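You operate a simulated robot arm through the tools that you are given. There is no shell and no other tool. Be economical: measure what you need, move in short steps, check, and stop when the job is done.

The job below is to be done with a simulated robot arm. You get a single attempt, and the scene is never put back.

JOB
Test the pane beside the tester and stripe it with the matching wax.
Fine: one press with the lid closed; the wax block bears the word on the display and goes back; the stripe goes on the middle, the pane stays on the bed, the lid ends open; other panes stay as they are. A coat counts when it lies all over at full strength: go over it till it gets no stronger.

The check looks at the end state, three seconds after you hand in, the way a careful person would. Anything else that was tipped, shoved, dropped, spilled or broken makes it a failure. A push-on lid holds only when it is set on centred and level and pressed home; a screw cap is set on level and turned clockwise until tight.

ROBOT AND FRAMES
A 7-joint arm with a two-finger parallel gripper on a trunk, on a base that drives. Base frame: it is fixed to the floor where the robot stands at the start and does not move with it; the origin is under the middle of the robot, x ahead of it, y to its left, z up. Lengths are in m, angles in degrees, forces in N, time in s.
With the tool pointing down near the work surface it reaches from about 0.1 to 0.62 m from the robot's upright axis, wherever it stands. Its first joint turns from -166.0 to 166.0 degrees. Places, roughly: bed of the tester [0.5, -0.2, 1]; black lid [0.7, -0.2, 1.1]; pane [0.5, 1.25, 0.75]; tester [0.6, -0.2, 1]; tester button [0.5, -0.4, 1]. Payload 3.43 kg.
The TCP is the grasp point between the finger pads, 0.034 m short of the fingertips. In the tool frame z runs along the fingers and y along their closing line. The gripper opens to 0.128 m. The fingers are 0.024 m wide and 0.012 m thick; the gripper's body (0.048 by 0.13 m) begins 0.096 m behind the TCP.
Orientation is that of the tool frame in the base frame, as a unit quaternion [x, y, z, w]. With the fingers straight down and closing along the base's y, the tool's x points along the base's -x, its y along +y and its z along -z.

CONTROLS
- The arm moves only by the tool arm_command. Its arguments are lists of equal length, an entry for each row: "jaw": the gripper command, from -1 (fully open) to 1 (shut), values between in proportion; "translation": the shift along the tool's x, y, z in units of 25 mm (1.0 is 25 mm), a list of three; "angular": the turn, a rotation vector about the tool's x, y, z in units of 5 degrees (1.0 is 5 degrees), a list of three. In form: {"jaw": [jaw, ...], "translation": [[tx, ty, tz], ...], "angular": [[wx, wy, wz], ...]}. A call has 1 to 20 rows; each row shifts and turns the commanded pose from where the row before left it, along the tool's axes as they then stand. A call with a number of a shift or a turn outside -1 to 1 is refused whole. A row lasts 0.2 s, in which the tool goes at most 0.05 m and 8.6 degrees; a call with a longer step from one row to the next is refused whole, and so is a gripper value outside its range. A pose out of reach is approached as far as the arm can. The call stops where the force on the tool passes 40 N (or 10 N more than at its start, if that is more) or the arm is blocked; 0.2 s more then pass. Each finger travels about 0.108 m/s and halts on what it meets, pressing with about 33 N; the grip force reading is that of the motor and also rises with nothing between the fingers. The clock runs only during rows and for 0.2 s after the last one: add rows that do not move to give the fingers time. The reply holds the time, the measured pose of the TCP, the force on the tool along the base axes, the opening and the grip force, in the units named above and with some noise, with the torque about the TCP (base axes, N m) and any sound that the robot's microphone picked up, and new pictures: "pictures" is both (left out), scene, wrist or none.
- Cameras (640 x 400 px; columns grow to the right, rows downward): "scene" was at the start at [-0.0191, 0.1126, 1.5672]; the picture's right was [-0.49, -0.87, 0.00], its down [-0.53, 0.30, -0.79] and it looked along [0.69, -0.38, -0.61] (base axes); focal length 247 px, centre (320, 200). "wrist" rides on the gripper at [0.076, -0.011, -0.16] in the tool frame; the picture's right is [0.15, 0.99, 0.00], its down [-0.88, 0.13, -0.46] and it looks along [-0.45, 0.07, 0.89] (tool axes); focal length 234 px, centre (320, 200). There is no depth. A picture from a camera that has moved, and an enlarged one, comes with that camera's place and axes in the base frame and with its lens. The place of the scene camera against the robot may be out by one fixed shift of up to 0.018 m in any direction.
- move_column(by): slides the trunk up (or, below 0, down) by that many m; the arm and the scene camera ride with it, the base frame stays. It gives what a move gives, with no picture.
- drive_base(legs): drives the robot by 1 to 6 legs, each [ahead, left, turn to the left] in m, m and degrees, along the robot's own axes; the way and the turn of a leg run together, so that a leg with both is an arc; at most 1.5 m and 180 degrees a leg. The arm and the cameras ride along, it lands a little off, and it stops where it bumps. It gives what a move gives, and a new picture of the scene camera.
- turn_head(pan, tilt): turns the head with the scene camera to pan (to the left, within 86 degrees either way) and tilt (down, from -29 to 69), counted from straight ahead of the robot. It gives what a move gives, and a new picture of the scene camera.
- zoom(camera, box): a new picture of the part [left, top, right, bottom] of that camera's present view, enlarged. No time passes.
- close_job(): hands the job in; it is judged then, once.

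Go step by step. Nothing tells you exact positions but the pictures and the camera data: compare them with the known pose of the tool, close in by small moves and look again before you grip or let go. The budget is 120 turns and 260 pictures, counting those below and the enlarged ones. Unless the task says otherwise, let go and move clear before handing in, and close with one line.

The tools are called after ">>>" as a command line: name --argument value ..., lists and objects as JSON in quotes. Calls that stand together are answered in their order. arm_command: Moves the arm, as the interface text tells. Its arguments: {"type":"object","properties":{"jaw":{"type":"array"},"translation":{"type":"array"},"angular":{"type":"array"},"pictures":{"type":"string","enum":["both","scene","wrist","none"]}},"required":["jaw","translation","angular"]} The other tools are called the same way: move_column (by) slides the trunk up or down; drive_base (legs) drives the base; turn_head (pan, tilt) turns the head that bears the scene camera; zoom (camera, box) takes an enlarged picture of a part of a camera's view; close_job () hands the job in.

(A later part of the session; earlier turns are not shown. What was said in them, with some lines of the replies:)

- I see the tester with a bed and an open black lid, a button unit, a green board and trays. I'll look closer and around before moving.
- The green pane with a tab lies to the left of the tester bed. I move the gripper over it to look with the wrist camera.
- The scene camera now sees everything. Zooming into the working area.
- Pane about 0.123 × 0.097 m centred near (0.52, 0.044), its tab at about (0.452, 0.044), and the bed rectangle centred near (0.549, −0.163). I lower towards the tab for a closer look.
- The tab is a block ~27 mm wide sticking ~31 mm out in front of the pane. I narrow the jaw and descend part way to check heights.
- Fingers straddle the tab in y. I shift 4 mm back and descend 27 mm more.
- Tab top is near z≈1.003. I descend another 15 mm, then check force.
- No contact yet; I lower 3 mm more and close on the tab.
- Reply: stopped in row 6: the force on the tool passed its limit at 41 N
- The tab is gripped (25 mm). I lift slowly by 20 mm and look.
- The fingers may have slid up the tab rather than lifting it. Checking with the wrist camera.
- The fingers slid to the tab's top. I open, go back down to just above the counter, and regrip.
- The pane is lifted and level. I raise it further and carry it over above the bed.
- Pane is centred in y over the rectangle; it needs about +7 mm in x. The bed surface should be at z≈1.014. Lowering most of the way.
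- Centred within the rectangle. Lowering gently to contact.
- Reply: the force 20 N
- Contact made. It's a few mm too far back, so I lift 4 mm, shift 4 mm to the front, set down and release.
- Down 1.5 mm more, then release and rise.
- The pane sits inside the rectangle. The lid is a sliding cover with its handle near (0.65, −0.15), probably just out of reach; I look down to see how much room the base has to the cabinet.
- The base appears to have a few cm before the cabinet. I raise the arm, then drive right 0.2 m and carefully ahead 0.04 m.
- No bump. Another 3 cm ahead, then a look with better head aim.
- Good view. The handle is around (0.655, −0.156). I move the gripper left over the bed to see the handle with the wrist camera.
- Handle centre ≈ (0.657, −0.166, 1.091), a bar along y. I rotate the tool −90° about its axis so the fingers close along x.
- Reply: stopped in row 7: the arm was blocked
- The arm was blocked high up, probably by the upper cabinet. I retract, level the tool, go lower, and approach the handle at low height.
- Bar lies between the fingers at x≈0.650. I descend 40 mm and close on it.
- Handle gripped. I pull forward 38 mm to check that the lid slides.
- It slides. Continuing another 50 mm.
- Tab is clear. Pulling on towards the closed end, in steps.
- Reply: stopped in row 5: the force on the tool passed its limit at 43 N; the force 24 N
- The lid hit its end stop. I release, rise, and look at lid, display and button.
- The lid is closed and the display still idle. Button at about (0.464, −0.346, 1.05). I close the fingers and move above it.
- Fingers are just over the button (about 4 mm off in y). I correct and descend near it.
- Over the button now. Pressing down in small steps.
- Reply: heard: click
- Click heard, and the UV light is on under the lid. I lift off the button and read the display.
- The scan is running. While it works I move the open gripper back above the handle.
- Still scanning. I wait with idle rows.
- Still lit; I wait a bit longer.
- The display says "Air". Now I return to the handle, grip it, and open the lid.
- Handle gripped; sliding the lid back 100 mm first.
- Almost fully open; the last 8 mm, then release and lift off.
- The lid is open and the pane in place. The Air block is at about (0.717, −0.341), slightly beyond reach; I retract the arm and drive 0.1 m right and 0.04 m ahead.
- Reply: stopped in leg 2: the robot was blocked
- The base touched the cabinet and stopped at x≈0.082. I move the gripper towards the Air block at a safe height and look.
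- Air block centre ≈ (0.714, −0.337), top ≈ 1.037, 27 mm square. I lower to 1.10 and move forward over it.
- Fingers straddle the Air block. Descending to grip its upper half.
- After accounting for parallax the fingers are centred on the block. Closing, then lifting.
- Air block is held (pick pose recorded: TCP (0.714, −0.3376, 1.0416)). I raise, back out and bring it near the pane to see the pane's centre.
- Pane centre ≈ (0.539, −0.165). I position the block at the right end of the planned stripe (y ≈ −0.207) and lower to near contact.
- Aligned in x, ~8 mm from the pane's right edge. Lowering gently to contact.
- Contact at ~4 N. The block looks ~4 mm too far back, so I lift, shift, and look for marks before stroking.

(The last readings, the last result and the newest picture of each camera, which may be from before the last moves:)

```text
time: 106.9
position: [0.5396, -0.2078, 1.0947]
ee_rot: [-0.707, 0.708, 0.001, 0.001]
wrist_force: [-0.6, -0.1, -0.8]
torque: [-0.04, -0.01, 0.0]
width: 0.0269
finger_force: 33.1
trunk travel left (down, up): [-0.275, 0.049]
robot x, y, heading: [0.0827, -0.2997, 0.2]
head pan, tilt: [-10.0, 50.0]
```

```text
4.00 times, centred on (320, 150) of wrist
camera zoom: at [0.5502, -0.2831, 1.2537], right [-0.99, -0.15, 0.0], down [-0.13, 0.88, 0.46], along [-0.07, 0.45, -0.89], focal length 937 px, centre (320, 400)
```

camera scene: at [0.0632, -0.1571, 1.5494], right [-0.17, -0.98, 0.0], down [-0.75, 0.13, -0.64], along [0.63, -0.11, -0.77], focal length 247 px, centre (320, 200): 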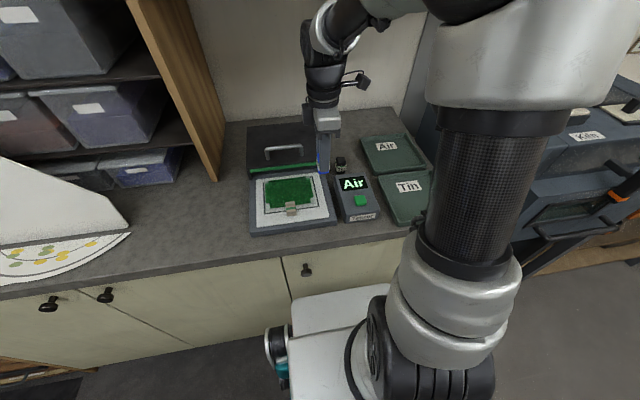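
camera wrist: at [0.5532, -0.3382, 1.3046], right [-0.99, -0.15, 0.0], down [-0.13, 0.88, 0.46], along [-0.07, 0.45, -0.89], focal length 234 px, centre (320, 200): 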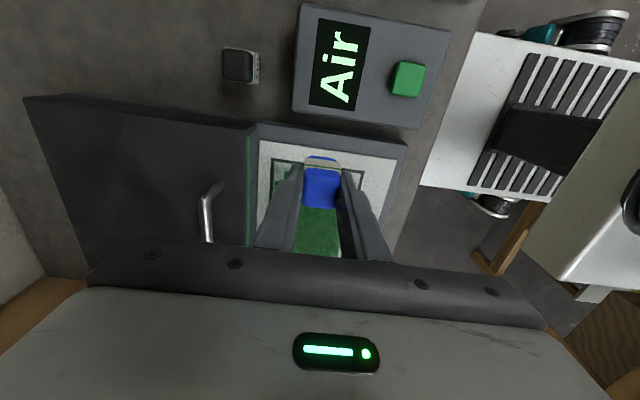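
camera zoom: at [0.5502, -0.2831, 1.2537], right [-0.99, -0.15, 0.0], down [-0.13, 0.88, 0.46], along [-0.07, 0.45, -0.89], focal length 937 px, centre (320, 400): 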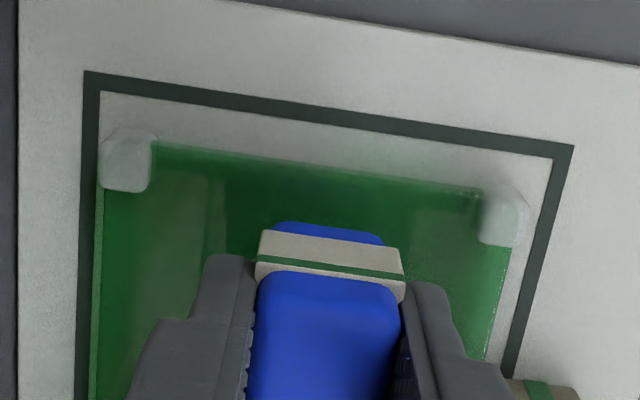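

>>> arm_command --jaw '[1, 1, 1, 1, 1, 1, 1]' --translation '[[0, -0.06, 0.26], [0, 0, 0.16], [0, 0, 0.04], [-0.2, 0, 0], [-0.2, 0, 0], [-0.2, 0, 0], [-0.2, 0, 0]]' --angular '[[0, 0, 0], [0, 0, 0], [0, 0, 0], [0, 0, 0], [0, 0, 0], [0, 0, 0], [0, 0, 0]]' --pictures "none"

>>> zoom --camera "scene" --box '[250, 165, 330, 215]'

>>> zoom --camera "wrist" --box '[240, 100, 400, 200]'

```text
time: 108.5
position: [0.539, -0.1899, 1.0843]
ee_rot: [-0.707, 0.707, 0.0, 0.002]
wrist_force: [2.3, -7.8, 24.4]
torque: [-0.27, -0.02, 0.01]
width: 0.027
finger_force: 32.9
trunk travel left (down, up): [-0.275, 0.049]
robot x, y, heading: [0.0839, -0.2957, -0.0]
head pan, tilt: [-10.0, 50.0]
```

```text
8.00 times, centred on (290, 190) of scene
camera zoom: at [0.0617, -0.1585, 1.5497], right [-0.17, -0.98, 0.0], down [-0.75, 0.13, -0.64], along [0.63, -0.11, -0.77], focal length 1979 px, centre (560, 280)
```

zoom: 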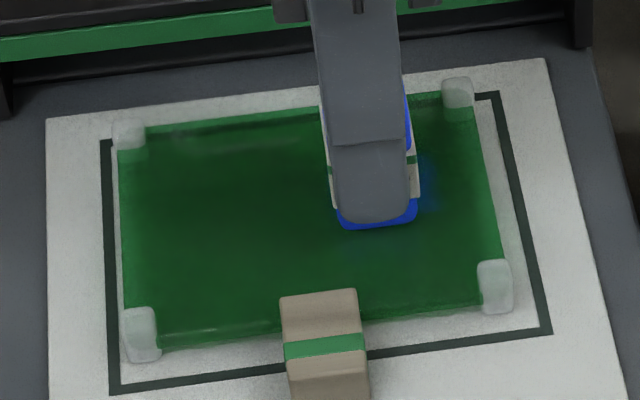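

```text
4.00 times, centred on (320, 150) of wrist
camera zoom: at [0.5504, -0.2647, 1.2432], right [-0.99, -0.15, 0.0], down [-0.13, 0.88, 0.46], along [-0.06, 0.45, -0.89], focal length 937 px, centre (320, 400)
```

zoom: 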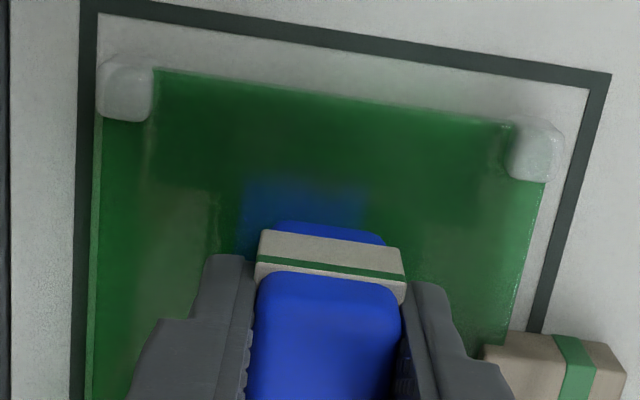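

The wax deposits faintly and centred. I ease pressure a little and continue the stroke to the left end, then back.

>>> arm_command --jaw '[1, 1, 1, 1, 1, 1, 1, 1, 1, 1]' --translation '[[-0.2, 0, -0.03], [-0.3, 0, 0], [-0.3, 0, 0], [-0.3, 0, 0], [-0.3, 0, 0], [-0.3, 0, 0], [-0.3, 0, 0], [-0.3, 0, 0], [-0.3, 0, 0], [0, 0, 0]]' --angular '[[0, 0, 0], [0, 0, 0], [0, 0, 0], [0, 0, 0], [0, 0, 0], [0, 0, 0], [0, 0, 0], [0, 0, 0], [0, 0, 0], [0, 0, 0]]' --pictures "none"

>>> zoom --camera "scene" --box '[250, 165, 330, 215]'

>>> zoom --camera "wrist" --box '[220, 80, 420, 205]'

```text
time: 110.7
position: [0.5401, -0.1223, 1.0841]
ee_rot: [0.707, -0.707, -0.001, 0.0]
wrist_force: [-0.5, 0.0, 0.0]
torque: [0.0, 0.02, -0.02]
width: 0.0272
finger_force: 33.1
trunk travel left (down, up): [-0.275, 0.049]
robot x, y, heading: [0.0836, -0.2964, -0.2]
head pan, tilt: [-10.0, 50.0]
```

```text
8.00 times, centred on (290, 190) of scene
camera zoom: at [0.0631, -0.1571, 1.5494], right [-0.17, -0.98, 0.0], down [-0.75, 0.13, -0.64], along [0.63, -0.11, -0.77], focal length 1979 px, centre (560, 280)
```

zoom: 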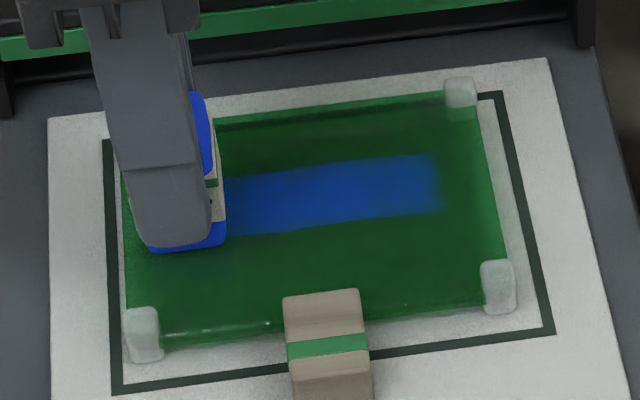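

```text
3.20 times, centred on (320, 142) of wrist
camera zoom: at [0.5519, -0.1975, 1.2433], right [-0.99, -0.15, 0.0], down [-0.13, 0.88, 0.46], along [-0.07, 0.45, -0.89], focal length 749 px, centre (320, 384)
```

zoom: 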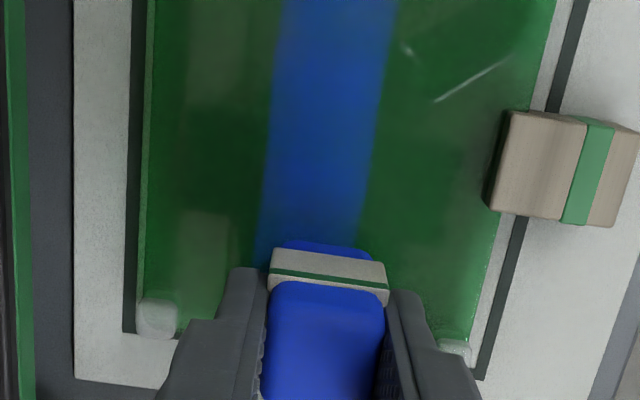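

A clear stripe has formed; pressure vanished at the left end. I press 2 mm lower and stroke back to the right end.

>>> arm_command --jaw '[1, 1, 1, 1, 1, 1, 1, 1, 1, 1, 1, 1, 1, 1]' --translation '[[0, 0, 0.08], [0, 0, 0], [0.3, 0, 0], [0.3, 0, 0], [0.3, 0, 0], [0.3, 0, 0], [0.3, 0, 0], [0.3, 0, 0], [0.3, 0, 0], [0.3, 0, 0], [0.3, 0, 0], [0.3, 0, 0], [0.3, 0, 0], [0, 0, 0]]' --angular '[[0, 0, 0], [0, 0, 0], [0, 0, 0], [0, 0, 0], [0, 0, 0], [0, 0, 0], [0, 0, 0], [0, 0, 0], [0, 0, 0], [0, 0, 0], [0, 0, 0], [0, 0, 0], [0, 0, 0], [0, 0, 0]]' --pictures "none"

>>> zoom --camera "scene" --box '[250, 165, 330, 215]'

```text
time: 113.7
position: [0.5394, -0.2055, 1.0833]
ee_rot: [-0.707, 0.707, -0.001, 0.002]
wrist_force: [0.3, 6.6, 23.6]
torque: [0.23, 0.04, 0.01]
width: 0.027
finger_force: 32.9
trunk travel left (down, up): [-0.275, 0.049]
robot x, y, heading: [0.0806, -0.2988, -0.1]
head pan, tilt: [-10.0, 50.0]
```

```text
8.00 times, centred on (290, 190) of scene
camera zoom: at [0.0616, -0.1567, 1.5494], right [-0.17, -0.98, 0.0], down [-0.75, 0.13, -0.64], along [0.63, -0.11, -0.77], focal length 1979 px, centre (560, 280)
```

zoom: 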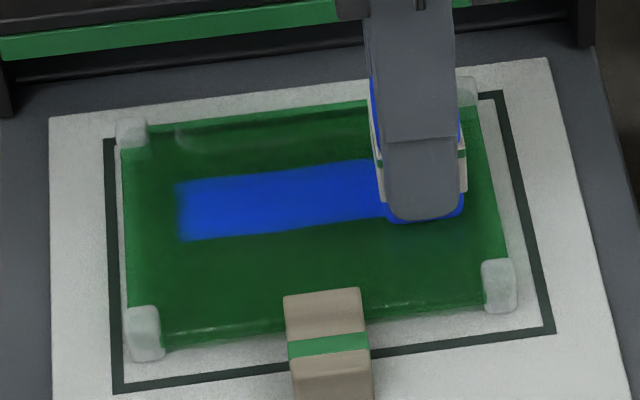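

Building up well, with more pressure at the right than the left. I stroke left again with a slight downward slope to even it.

>>> arm_command --jaw '[1, 1, 1, 1, 1, 1, 1, 1, 1, 1, 1, 1]' --translation '[[-0.285, 0, 0], [-0.285, 0, 0.01], [-0.285, 0, 0.01], [-0.285, 0, 0.01], [-0.285, 0, 0.01], [-0.285, 0, 0.01], [-0.285, 0, 0.01], [-0.285, 0, 0.01], [-0.285, 0, 0.01], [-0.285, 0, 0.01], [-0.285, 0, 0.01], [0, 0, 0]]' --angular '[[0, 0, 0], [0, 0, 0], [0, 0, 0], [0, 0, 0], [0, 0, 0], [0, 0, 0], [0, 0, 0], [0, 0, 0], [0, 0, 0], [0, 0, 0], [0, 0, 0], [0, 0, 0]]' --pictures "none"

>>> zoom --camera "scene" --box '[250, 165, 330, 215]'

```text
time: 116.3
position: [0.5377, -0.128, 1.0812]
ee_rot: [-0.706, 0.708, 0.001, 0.001]
wrist_force: [0.2, -6.4, 21.8]
torque: [-0.26, 0.02, 0.0]
width: 0.027
finger_force: 33.4
trunk travel left (down, up): [-0.275, 0.049]
robot x, y, heading: [0.0779, -0.2945, 0.1]
head pan, tilt: [-10.0, 50.0]
```

```text
8.00 times, centred on (290, 190) of scene
camera zoom: at [0.0618, -0.1583, 1.5495], right [-0.17, -0.98, 0.0], down [-0.75, 0.13, -0.64], along [0.63, -0.11, -0.77], focal length 1979 px, centre (560, 280)
```

zoom: 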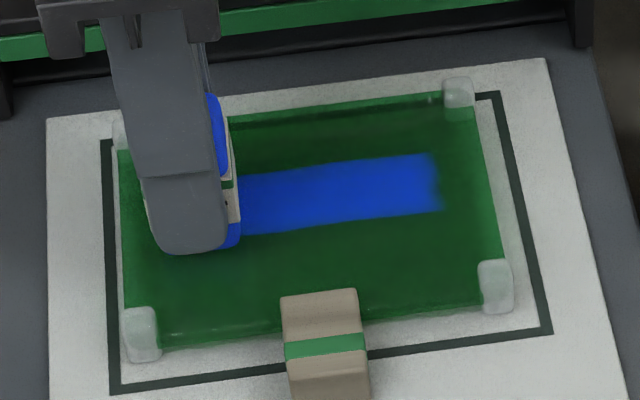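

Even pressure now. Two more round trips to bring the coat to full strength.

>>> arm_command --jaw '[1, 1, 1, 1, 1, 1, 1, 1, 1, 1, 1, 1]' --translation '[[0.285, 0, 0], [0.285, 0, -0.01], [0.285, 0, -0.01], [0.285, 0, -0.01], [0.285, 0, -0.01], [0.285, 0, -0.01], [0.285, 0, -0.01], [0.285, 0, -0.01], [0.285, 0, -0.01], [0.285, 0, -0.01], [0.285, 0, -0.01], [0, 0, 0]]' --angular '[[0, 0, 0], [0, 0, 0], [0, 0, 0], [0, 0, 0], [0, 0, 0], [0, 0, 0], [0, 0, 0], [0, 0, 0], [0, 0, 0], [0, 0, 0], [0, 0, 0], [0, 0, 0]]' --pictures "none"

>>> zoom --camera "scene" --box '[250, 165, 330, 215]'

>>> arm_command --jaw '[1, 1, 1, 1, 1, 1, 1, 1, 1, 1, 1, 1]' --translation '[[-0.285, 0, 0], [-0.285, 0, 0.01], [-0.285, 0, 0.01], [-0.285, 0, 0.01], [-0.285, 0, 0.01], [-0.285, 0, 0.01], [-0.285, 0, 0.01], [-0.285, 0, 0.01], [-0.285, 0, 0.01], [-0.285, 0, 0.01], [-0.285, 0, 0.01], [0, 0, 0]]' --angular '[[0, 0, 0], [0, 0, 0], [0, 0, 0], [0, 0, 0], [0, 0, 0], [0, 0, 0], [0, 0, 0], [0, 0, 0], [0, 0, 0], [0, 0, 0], [0, 0, 0], [0, 0, 0]]' --pictures "none"

>>> zoom --camera "scene" --box '[250, 165, 330, 215]'

```text
time: 118.9
position: [0.5399, -0.2043, 1.0808]
ee_rot: [-0.707, 0.708, 0.0, 0.001]
wrist_force: [-0.6, 1.5, 5.3]
torque: [0.13, 0.03, 0.02]
width: 0.0269
finger_force: 32.8
trunk travel left (down, up): [-0.275, 0.049]
robot x, y, heading: [0.0827, -0.2993, 0.2]
head pan, tilt: [-10.0, 50.0]
```

```text
8.00 times, centred on (290, 190) of scene
camera zoom: at [0.0627, -0.1572, 1.5493], right [-0.17, -0.98, 0.0], down [-0.75, 0.13, -0.64], along [0.63, -0.11, -0.77], focal length 1979 px, centre (560, 280)
```

zoom: 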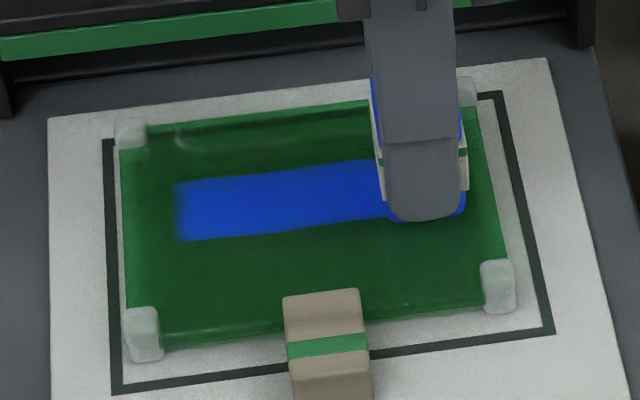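

```text
time: 121.5
position: [0.5382, -0.1278, 1.0811]
ee_rot: [-0.707, 0.707, 0.0, 0.002]
wrist_force: [0.4, -5.7, 16.5]
torque: [-0.22, 0.01, 0.04]
width: 0.0272
finger_force: 32.8
trunk travel left (down, up): [-0.275, 0.049]
robot x, y, heading: [0.0812, -0.299, 0.3]
head pan, tilt: [-10.0, 50.0]
```

```text
8.00 times, centred on (290, 190) of scene
camera zoom: at [0.0621, -0.1581, 1.5497], right [-0.17, -0.98, 0.0], down [-0.75, 0.13, -0.64], along [0.63, -0.11, -0.77], focal length 1979 px, centre (560, 280)
```

zoom: 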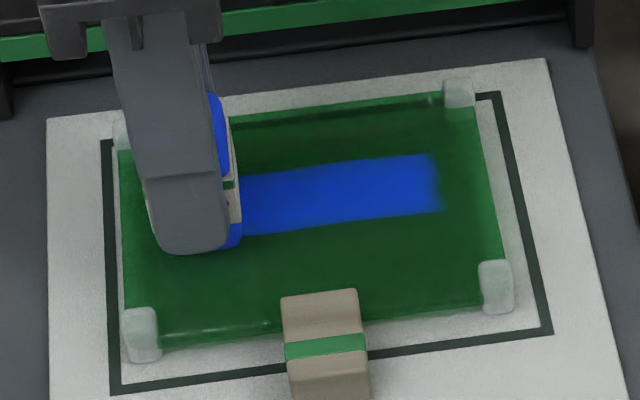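

The middle looks saturated; the ends are a bit softer. I rub locally at the left end, stroke right, then rub at the right end.

>>> arm_command --jaw '[1, 1, 1, 1, 1, 1, 1, 1, 1, 1, 1, 1, 1, 1, 1, 1]' --translation '[[0.3, 0, 0.02], [0.3, 0, 0], [-0.3, 0, 0], [-0.3, 0, 0], [0.3, 0, 0], [0.3, 0, 0], [-0.3, 0, 0], [-0.3, 0, 0], [0.3, 0, 0], [0.3, 0, 0], [-0.3, 0, 0], [-0.3, 0, 0], [0.3, 0, 0], [0.3, 0, 0], [-0.3, 0, 0], [-0.3, 0, 0]]' --angular '[[0, 0, 0], [0, 0, 0], [0, 0, 0], [0, 0, 0], [0, 0, 0], [0, 0, 0], [0, 0, 0], [0, 0, 0], [0, 0, 0], [0, 0, 0], [0, 0, 0], [0, 0, 0], [0, 0, 0], [0, 0, 0], [0, 0, 0], [0, 0, 0]]' --pictures "none"

>>> arm_command --jaw '[1, 1, 1, 1, 1, 1, 1, 1, 1, 1, 1, 1]' --translation '[[0.285, 0, 0], [0.285, 0, 0], [0.285, 0, -0.01], [0.285, 0, -0.005], [0.285, 0, -0.005], [0.285, 0, -0.005], [0.285, 0, -0.005], [0.285, 0, -0.005], [0.285, 0, -0.005], [0.285, 0, -0.005], [0.285, 0, -0.005], [0, 0, 0]]' --angular '[[0, 0, 0], [0, 0, 0], [0, 0, 0], [0, 0, 0], [0, 0, 0], [0, 0, 0], [0, 0, 0], [0, 0, 0], [0, 0, 0], [0, 0, 0], [0, 0, 0], [0, 0, 0]]' --pictures "none"

>>> zoom --camera "scene" --box '[250, 165, 330, 215]'

```text
time: 124.9
position: [0.5398, -0.1289, 1.0814]
ee_rot: [-0.707, 0.707, -0.001, 0.0]
wrist_force: [0.9, -10.1, 30.7]
torque: [-0.41, 0.01, -0.03]
width: 0.027
finger_force: 32.6
trunk travel left (down, up): [-0.275, 0.049]
robot x, y, heading: [0.0785, -0.2975, 0.3]
head pan, tilt: [-10.0, 50.0]
```

```text
time: 127.5
position: [0.5387, -0.2057, 1.0809]
ee_rot: [-0.707, 0.707, 0.0, 0.001]
wrist_force: [-0.1, 6.6, 24.2]
torque: [0.3, -0.05, -0.01]
width: 0.0268
finger_force: 32.9
trunk travel left (down, up): [-0.275, 0.049]
robot x, y, heading: [0.0826, -0.2988, 0.1]
head pan, tilt: [-10.0, 50.0]
```

```text
8.00 times, centred on (290, 190) of scene
camera zoom: at [0.0617, -0.1568, 1.5493], right [-0.17, -0.98, 0.0], down [-0.75, 0.13, -0.64], along [0.63, -0.11, -0.77], focal length 1979 px, centre (560, 280)
```

zoom: 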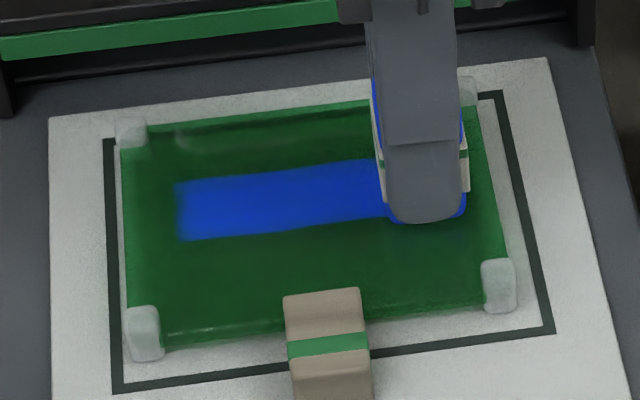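

Left end is stable. Rub the right end, stroke back to the middle with one more full pass, then lift and inspect.

>>> arm_command --jaw '[1, 1, 1, 1, 1, 1, 1, 1, 1, 1, 1, 1]' --translation '[[-0.3, 0, 0], [-0.3, 0, 0], [0.3, 0, 0], [0.3, 0, 0], [-0.3, 0, 0], [-0.3, 0, 0], [0.3, 0, 0], [0.3, 0, 0], [-0.3, 0, 0], [-0.3, 0, 0], [0.3, 0, 0], [0.3, 0, 0]]' --angular '[[0, 0, 0], [0, 0, 0], [0, 0, 0], [0, 0, 0], [0, 0, 0], [0, 0, 0], [0, 0, 0], [0, 0, 0], [0, 0, 0], [0, 0, 0], [0, 0, 0], [0, 0, 0]]' --pictures "none"

>>> arm_command --jaw '[1, 1, 1, 1, 1, 1, 1, 1, 1, 1, 1, 1, 1, 1, 1, 1]' --translation '[[-0.285, 0, 0], [-0.285, 0, 0.005], [-0.285, 0, 0.005], [-0.285, 0, 0.005], [-0.285, 0, 0.005], [-0.285, 0, 0.005], [-0.285, 0, 0.005], [-0.285, 0, 0.005], [-0.285, 0, 0.005], [-0.285, 0, 0.005], [-0.285, 0, 0.005], [0, 0, 0], [0, 0, -0.5], [0, 0, -1], [0, 0, -1], [0, 0, 0]]' --angular '[[0, 0, 0], [0, 0, 0], [0, 0, 0], [0, 0, 0], [0, 0, 0], [0, 0, 0], [0, 0, 0], [0, 0, 0], [0, 0, 0], [0, 0, 0], [0, 0, 0], [0, 0, 0], [0, 0, 0], [0, 0, 0], [0, 0, 0], [0, 0, 0]]' --pictures "none"

>>> zoom --camera "scene" --box '[250, 165, 330, 215]'

>>> zoom --camera "wrist" --box '[200, 0, 440, 150]'

```text
time: 130.1
position: [0.5388, -0.2034, 1.081]
ee_rot: [-0.707, 0.707, 0.0, 0.001]
wrist_force: [0.6, 4.3, 14.3]
torque: [0.14, 0.0, -0.03]
width: 0.0271
finger_force: 33.9
trunk travel left (down, up): [-0.275, 0.049]
robot x, y, heading: [0.0794, -0.2982, -0.1]
head pan, tilt: [-10.0, 50.0]
```

```text
time: 133.5
position: [0.5384, -0.1263, 1.1422]
ee_rot: [-0.707, 0.707, 0.001, 0.0]
wrist_force: [0.0, 0.4, -1.4]
torque: [0.01, 0.0, 0.0]
width: 0.0269
finger_force: 33.2
trunk travel left (down, up): [-0.275, 0.049]
robot x, y, heading: [0.0815, -0.3018, -0.1]
head pan, tilt: [-10.0, 50.0]
```

```text
8.00 times, centred on (290, 190) of scene
camera zoom: at [0.063, -0.1571, 1.5494], right [-0.17, -0.98, 0.0], down [-0.75, 0.13, -0.64], along [0.63, -0.11, -0.77], focal length 1979 px, centre (560, 280)
```

zoom: 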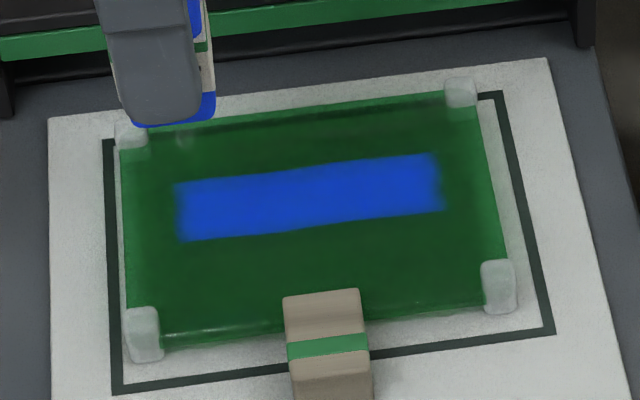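

```text
2.67 times, centred on (320, 75) of wrist
camera zoom: at [0.5513, -0.2022, 1.3014], right [-0.99, -0.15, 0.0], down [-0.13, 0.88, 0.46], along [-0.07, 0.45, -0.89], focal length 624 px, centre (320, 533)
```

zoom: 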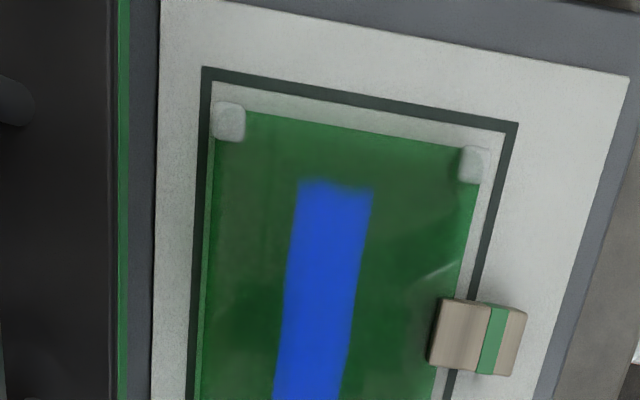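

The stripe is even and centred, and no longer gets stronger. Now I return the Air block: right, then forward, at safe height.

>>> arm_command --jaw '[1, 1, 1, 1, 1, 1, 1, 1, 1, 1, 1, 1, 1, 1, 1, 1, 1]' --translation '[[1, 0, 0], [1, 0, 0], [1, 0, 0], [1, 0, 0], [1, 0, 0], [1, 0, 0], [1, 0, 0], [1, 0, 0], [0.45, 0, 0], [0, -0.9, 0], [0, -0.9, 0], [0, -0.9, 0], [0, -0.9, 0], [0, -0.9, 0], [0, -0.9, 0], [0, -0.9, 0], [0, -0.7, 0]]' --angular '[[0, 0, 0], [0, 0, 0], [0, 0, 0], [0, 0, 0], [0, 0, 0], [0, 0, 0], [0, 0, 0], [0, 0, 0], [0, 0, 0], [0, 0, 0], [0, 0, 0], [0, 0, 0], [0, 0, 0], [0, 0, 0], [0, 0, 0], [0, 0, 0], [0, 0, 0]]' --pictures "wrist"

>>> zoom --camera "scene" --box '[250, 120, 378, 220]'

```text
time: 137.1
position: [0.7158, -0.3378, 1.1401]
ee_rot: [-0.707, 0.707, 0.0, 0.0]
wrist_force: [-0.2, -0.3, -0.8]
torque: [-0.01, -0.01, 0.02]
width: 0.0268
finger_force: 33.2
trunk travel left (down, up): [-0.275, 0.049]
robot x, y, heading: [0.084, -0.2989, -0.1]
head pan, tilt: [-10.0, 50.0]
camera wrist: at [0.7274, -0.4136, 1.2994], right [-0.99, -0.15, 0.0], down [-0.13, 0.88, 0.46], along [-0.07, 0.45, -0.89], focal length 234 px, centre (320, 200)
```

wrist: 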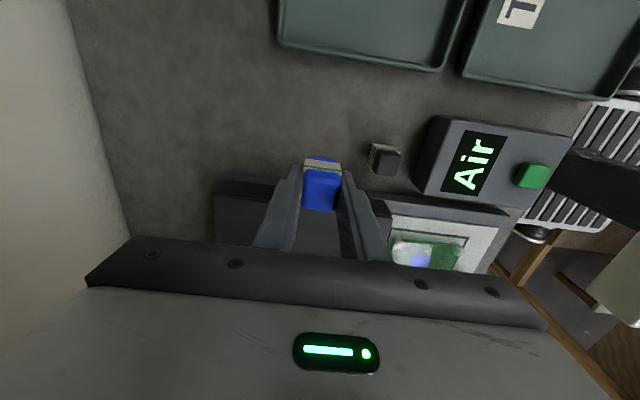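

```text
4.00 times, centred on (314, 170) of scene
camera zoom: at [0.0633, -0.1572, 1.5494], right [-0.17, -0.98, 0.0], down [-0.75, 0.13, -0.64], along [0.63, -0.11, -0.77], focal length 990 px, centre (344, 320)
```

zoom: 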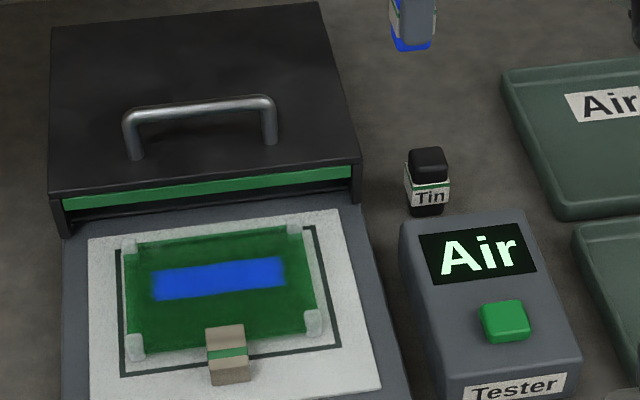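

Above its spot. Lowering: first to ~1.045, then slowly until contact.

>>> arm_command --jaw '[1, 1, 1, 1, 1, 1, 1, 1, 1]' --translation '[[0, 0.06, 0.8], [0, 0, 0.8], [0, 0, 0.8], [0, 0, 0.7], [0, 0, 0.5], [0, 0, 0.2], [0, 0, 0.08], [0, 0, 0.08], [0, 0, 0]]' --angular '[[0, 0, 0], [0, 0, 0], [0, 0, 0], [0, 0, 0], [0, 0, 0], [0, 0, 0], [0, 0, 0], [0, 0, 0], [0, 0, 0]]' --pictures "none"

>>> zoom --camera "scene" --box '[298, 120, 378, 170]'

```text
time: 139.1
position: [0.7139, -0.3369, 1.043]
ee_rot: [-0.706, 0.708, 0.002, 0.001]
wrist_force: [0.0, 0.3, 0.1]
torque: [-0.01, -0.02, -0.01]
width: 0.0272
finger_force: 33.2
trunk travel left (down, up): [-0.275, 0.049]
robot x, y, heading: [0.081, -0.3, -0.1]
head pan, tilt: [-10.0, 50.0]
```

```text
8.00 times, centred on (338, 145) of scene
camera zoom: at [0.0632, -0.1571, 1.5494], right [-0.17, -0.98, 0.0], down [-0.75, 0.13, -0.64], along [0.63, -0.11, -0.77], focal length 1979 px, centre (176, 640)
```

zoom: 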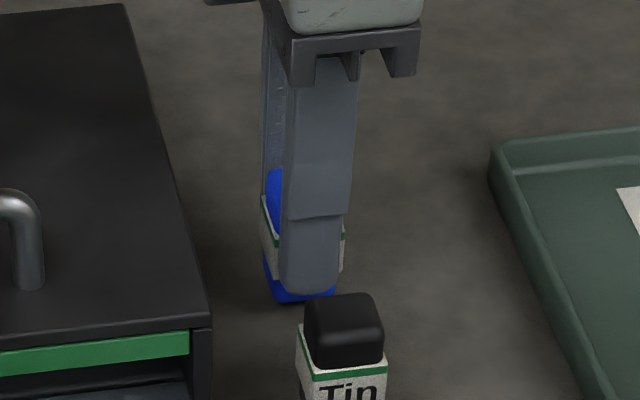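

>>> arm_command --jaw '[1, 1, 1, 1]' --translation '[[0, 0, 0.08], [0, 0, 0.06], [0, 0, 0.06], [0, 0, 0]]' --angular '[[0, 0, 0], [0, 0, 0], [0, 0, 0], [0, 0, 0]]' --pictures "none"

```text
time: 140.1
position: [0.7128, -0.3381, 1.0386]
ee_rot: [0.707, -0.707, 0.0, -0.002]
wrist_force: [0.7, 0.2, 1.5]
torque: [0.0, 0.01, -0.01]
width: 0.027
finger_force: 33.2
trunk travel left (down, up): [-0.275, 0.049]
robot x, y, heading: [0.0829, -0.2986, -0.2]
head pan, tilt: [-10.0, 50.0]
```

Near or just in contact (1.5 N). I go 1 mm lower at a time to confirm.

>>> arm_command --jaw '[1, 1]' --translation '[[0, 0, 0.04], [0, 0, 0]]' --angular '[[0, 0, 0], [0, 0, 0]]' --pictures "none"

```text
time: 140.7
position: [0.7125, -0.3378, 1.0379]
ee_rot: [-0.707, 0.707, 0.0, 0.001]
wrist_force: [1.7, 0.1, 8.5]
torque: [0.0, 0.02, 0.0]
width: 0.027
finger_force: 33.0
trunk travel left (down, up): [-0.275, 0.049]
robot x, y, heading: [0.0828, -0.2977, -0.1]
head pan, tilt: [-10.0, 50.0]
```

Block is standing on the counter. Releasing slowly and rising.

>>> arm_command --jaw '[1, 0.55, 0.4, 0.25, 0.1, 0.1, 0.1, 0.1, 0.1]' --translation '[[0, 0, -0.02], [0, 0, 0], [0, 0, 0], [0, 0, 0], [0, 0, 0], [0, 0, 0], [0, 0, -0.5], [0, 0, -1], [0, 0, -1]]' --angular '[[0, 0, 0], [0, 0, 0], [0, 0, 0], [0, 0, 0], [0, 0, 0], [0, 0, 0], [0, 0, 0], [0, 0, 0], [0, 0, 0]]' --pictures "none"

>>> zoom --camera "scene" --box '[298, 115, 378, 175]'

>>> zoom --camera "wrist" --box '[200, 80, 440, 230]'

```text
time: 142.7
position: [0.7118, -0.3379, 1.1005]
ee_rot: [-0.707, 0.707, 0.001, 0.0]
wrist_force: [0.1, 0.8, 0.0]
torque: [0.03, 0.02, -0.02]
width: 0.0576
finger_force: 0.1
trunk travel left (down, up): [-0.275, 0.049]
robot x, y, heading: [0.0848, -0.2986, -0.2]
head pan, tilt: [-10.0, 50.0]
```

```text
6.67 times, centred on (338, 145) of scene
camera zoom: at [0.063, -0.1571, 1.5494], right [-0.17, -0.98, 0.0], down [-0.75, 0.13, -0.64], along [0.63, -0.11, -0.77], focal length 1649 px, centre (200, 567)
```

zoom: 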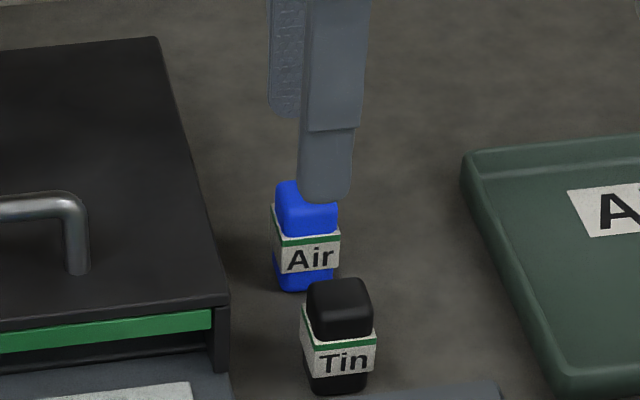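

```text
2.67 times, centred on (320, 155) of wrist
camera zoom: at [0.7246, -0.4135, 1.2602], right [-0.99, -0.15, 0.0], down [-0.13, 0.88, 0.46], along [-0.07, 0.45, -0.89], focal length 624 px, centre (320, 320)
```

zoom: 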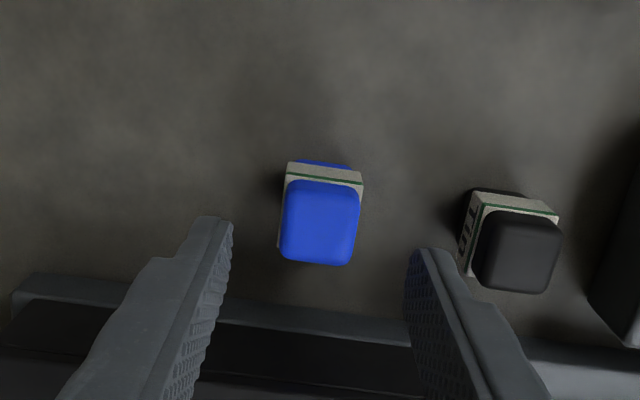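

The Air block stands in its place. I back the arm out clear and take a final look.

>>> arm_command --jaw '[0.1, 0.1, 0.1, 0.1, 0.1, 0.1, 0.1, 0.1, 0.1, 0.1, 0.1, 0.1, 0.1]' --translation '[[0, 0, -0.8], [0, 0, -0.8], [0, 1, 0], [0, 1, 0], [0, 1, 0], [0, 1, 0], [0, 1, 0], [0, 1, 0], [0, 1, 0], [0, 1, -0.8], [0, 1, -0.8], [0, 1, -0.8], [0, 1, -0.8]]' --angular '[[0, 0, 0], [0, 0, 0], [0, 0, 0], [0, 0, 0], [0, 0, 0], [0, 0, 0], [0, 0, 0], [0, 0, 0], [0, 0, 0], [0, 0, 0], [0, 0, 0], [0, 0, 0], [0, 0, 0]]' --pictures "scene"

>>> zoom --camera "scene" --box '[240, 120, 400, 240]'

>>> zoom --camera "scene" --box '[258, 165, 322, 220]'

```text
time: 145.5
position: [0.4374, -0.3386, 1.2178]
ee_rot: [0.707, -0.707, -0.003, 0.0]
wrist_force: [-0.5, 0.1, -0.1]
torque: [-0.02, 0.01, -0.02]
width: 0.0577
finger_force: 0.1
trunk travel left (down, up): [-0.275, 0.049]
robot x, y, heading: [0.0802, -0.2932, 0.2]
head pan, tilt: [-10.0, 50.0]
camera scene: at [0.0638, -0.1528, 1.5496], right [-0.12, -0.99, 0.0], down [-0.76, 0.09, -0.65], along [0.64, -0.08, -0.76], focal length 247 px, centre (320, 200)
```

scene: 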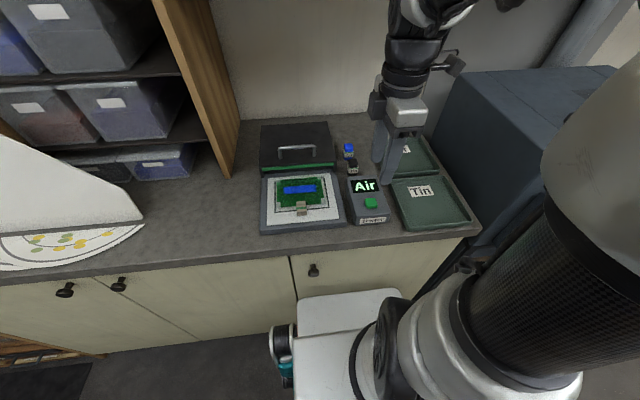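

```text
3.33 times, centred on (320, 180) of scene
camera zoom: at [0.0638, -0.1528, 1.5496], right [-0.12, -0.99, 0.0], down [-0.76, 0.09, -0.65], along [0.64, -0.08, -0.76], focal length 825 px, centre (320, 267)
```

zoom: 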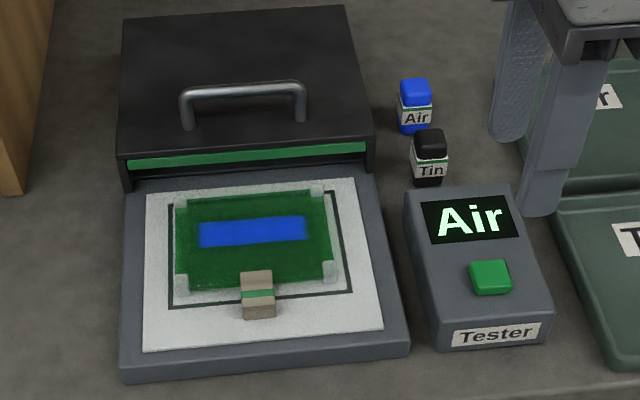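

```text
7.27 times, centred on (290, 192) of scene
camera zoom: at [0.0638, -0.1528, 1.5496], right [-0.12, -0.99, 0.0], down [-0.76, 0.09, -0.65], along [0.64, -0.08, -0.76], focal length 1799 px, centre (538, 254)
```

zoom: 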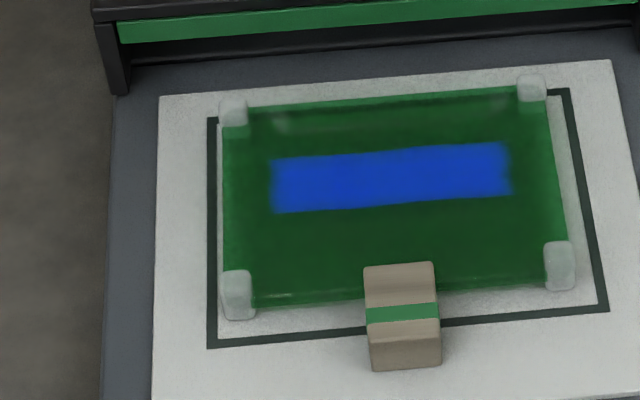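

Everything is in its end state: the tester read "Air", the pane on the bed has an even blue stripe, the Air block is back in its place, the lid is open and the arm is clear.

>>> close_job

```text
The job is handed in.
```

I tested the pane with one press, lid closed, and the display read "Air". I striped it across the middle with the Air wax, about 5 mm nearer the back edge than dead centre, going over it until it looked no stronger. The wax is back in its place, the pane is still on the bed, the lid is open, and the job is handed in.
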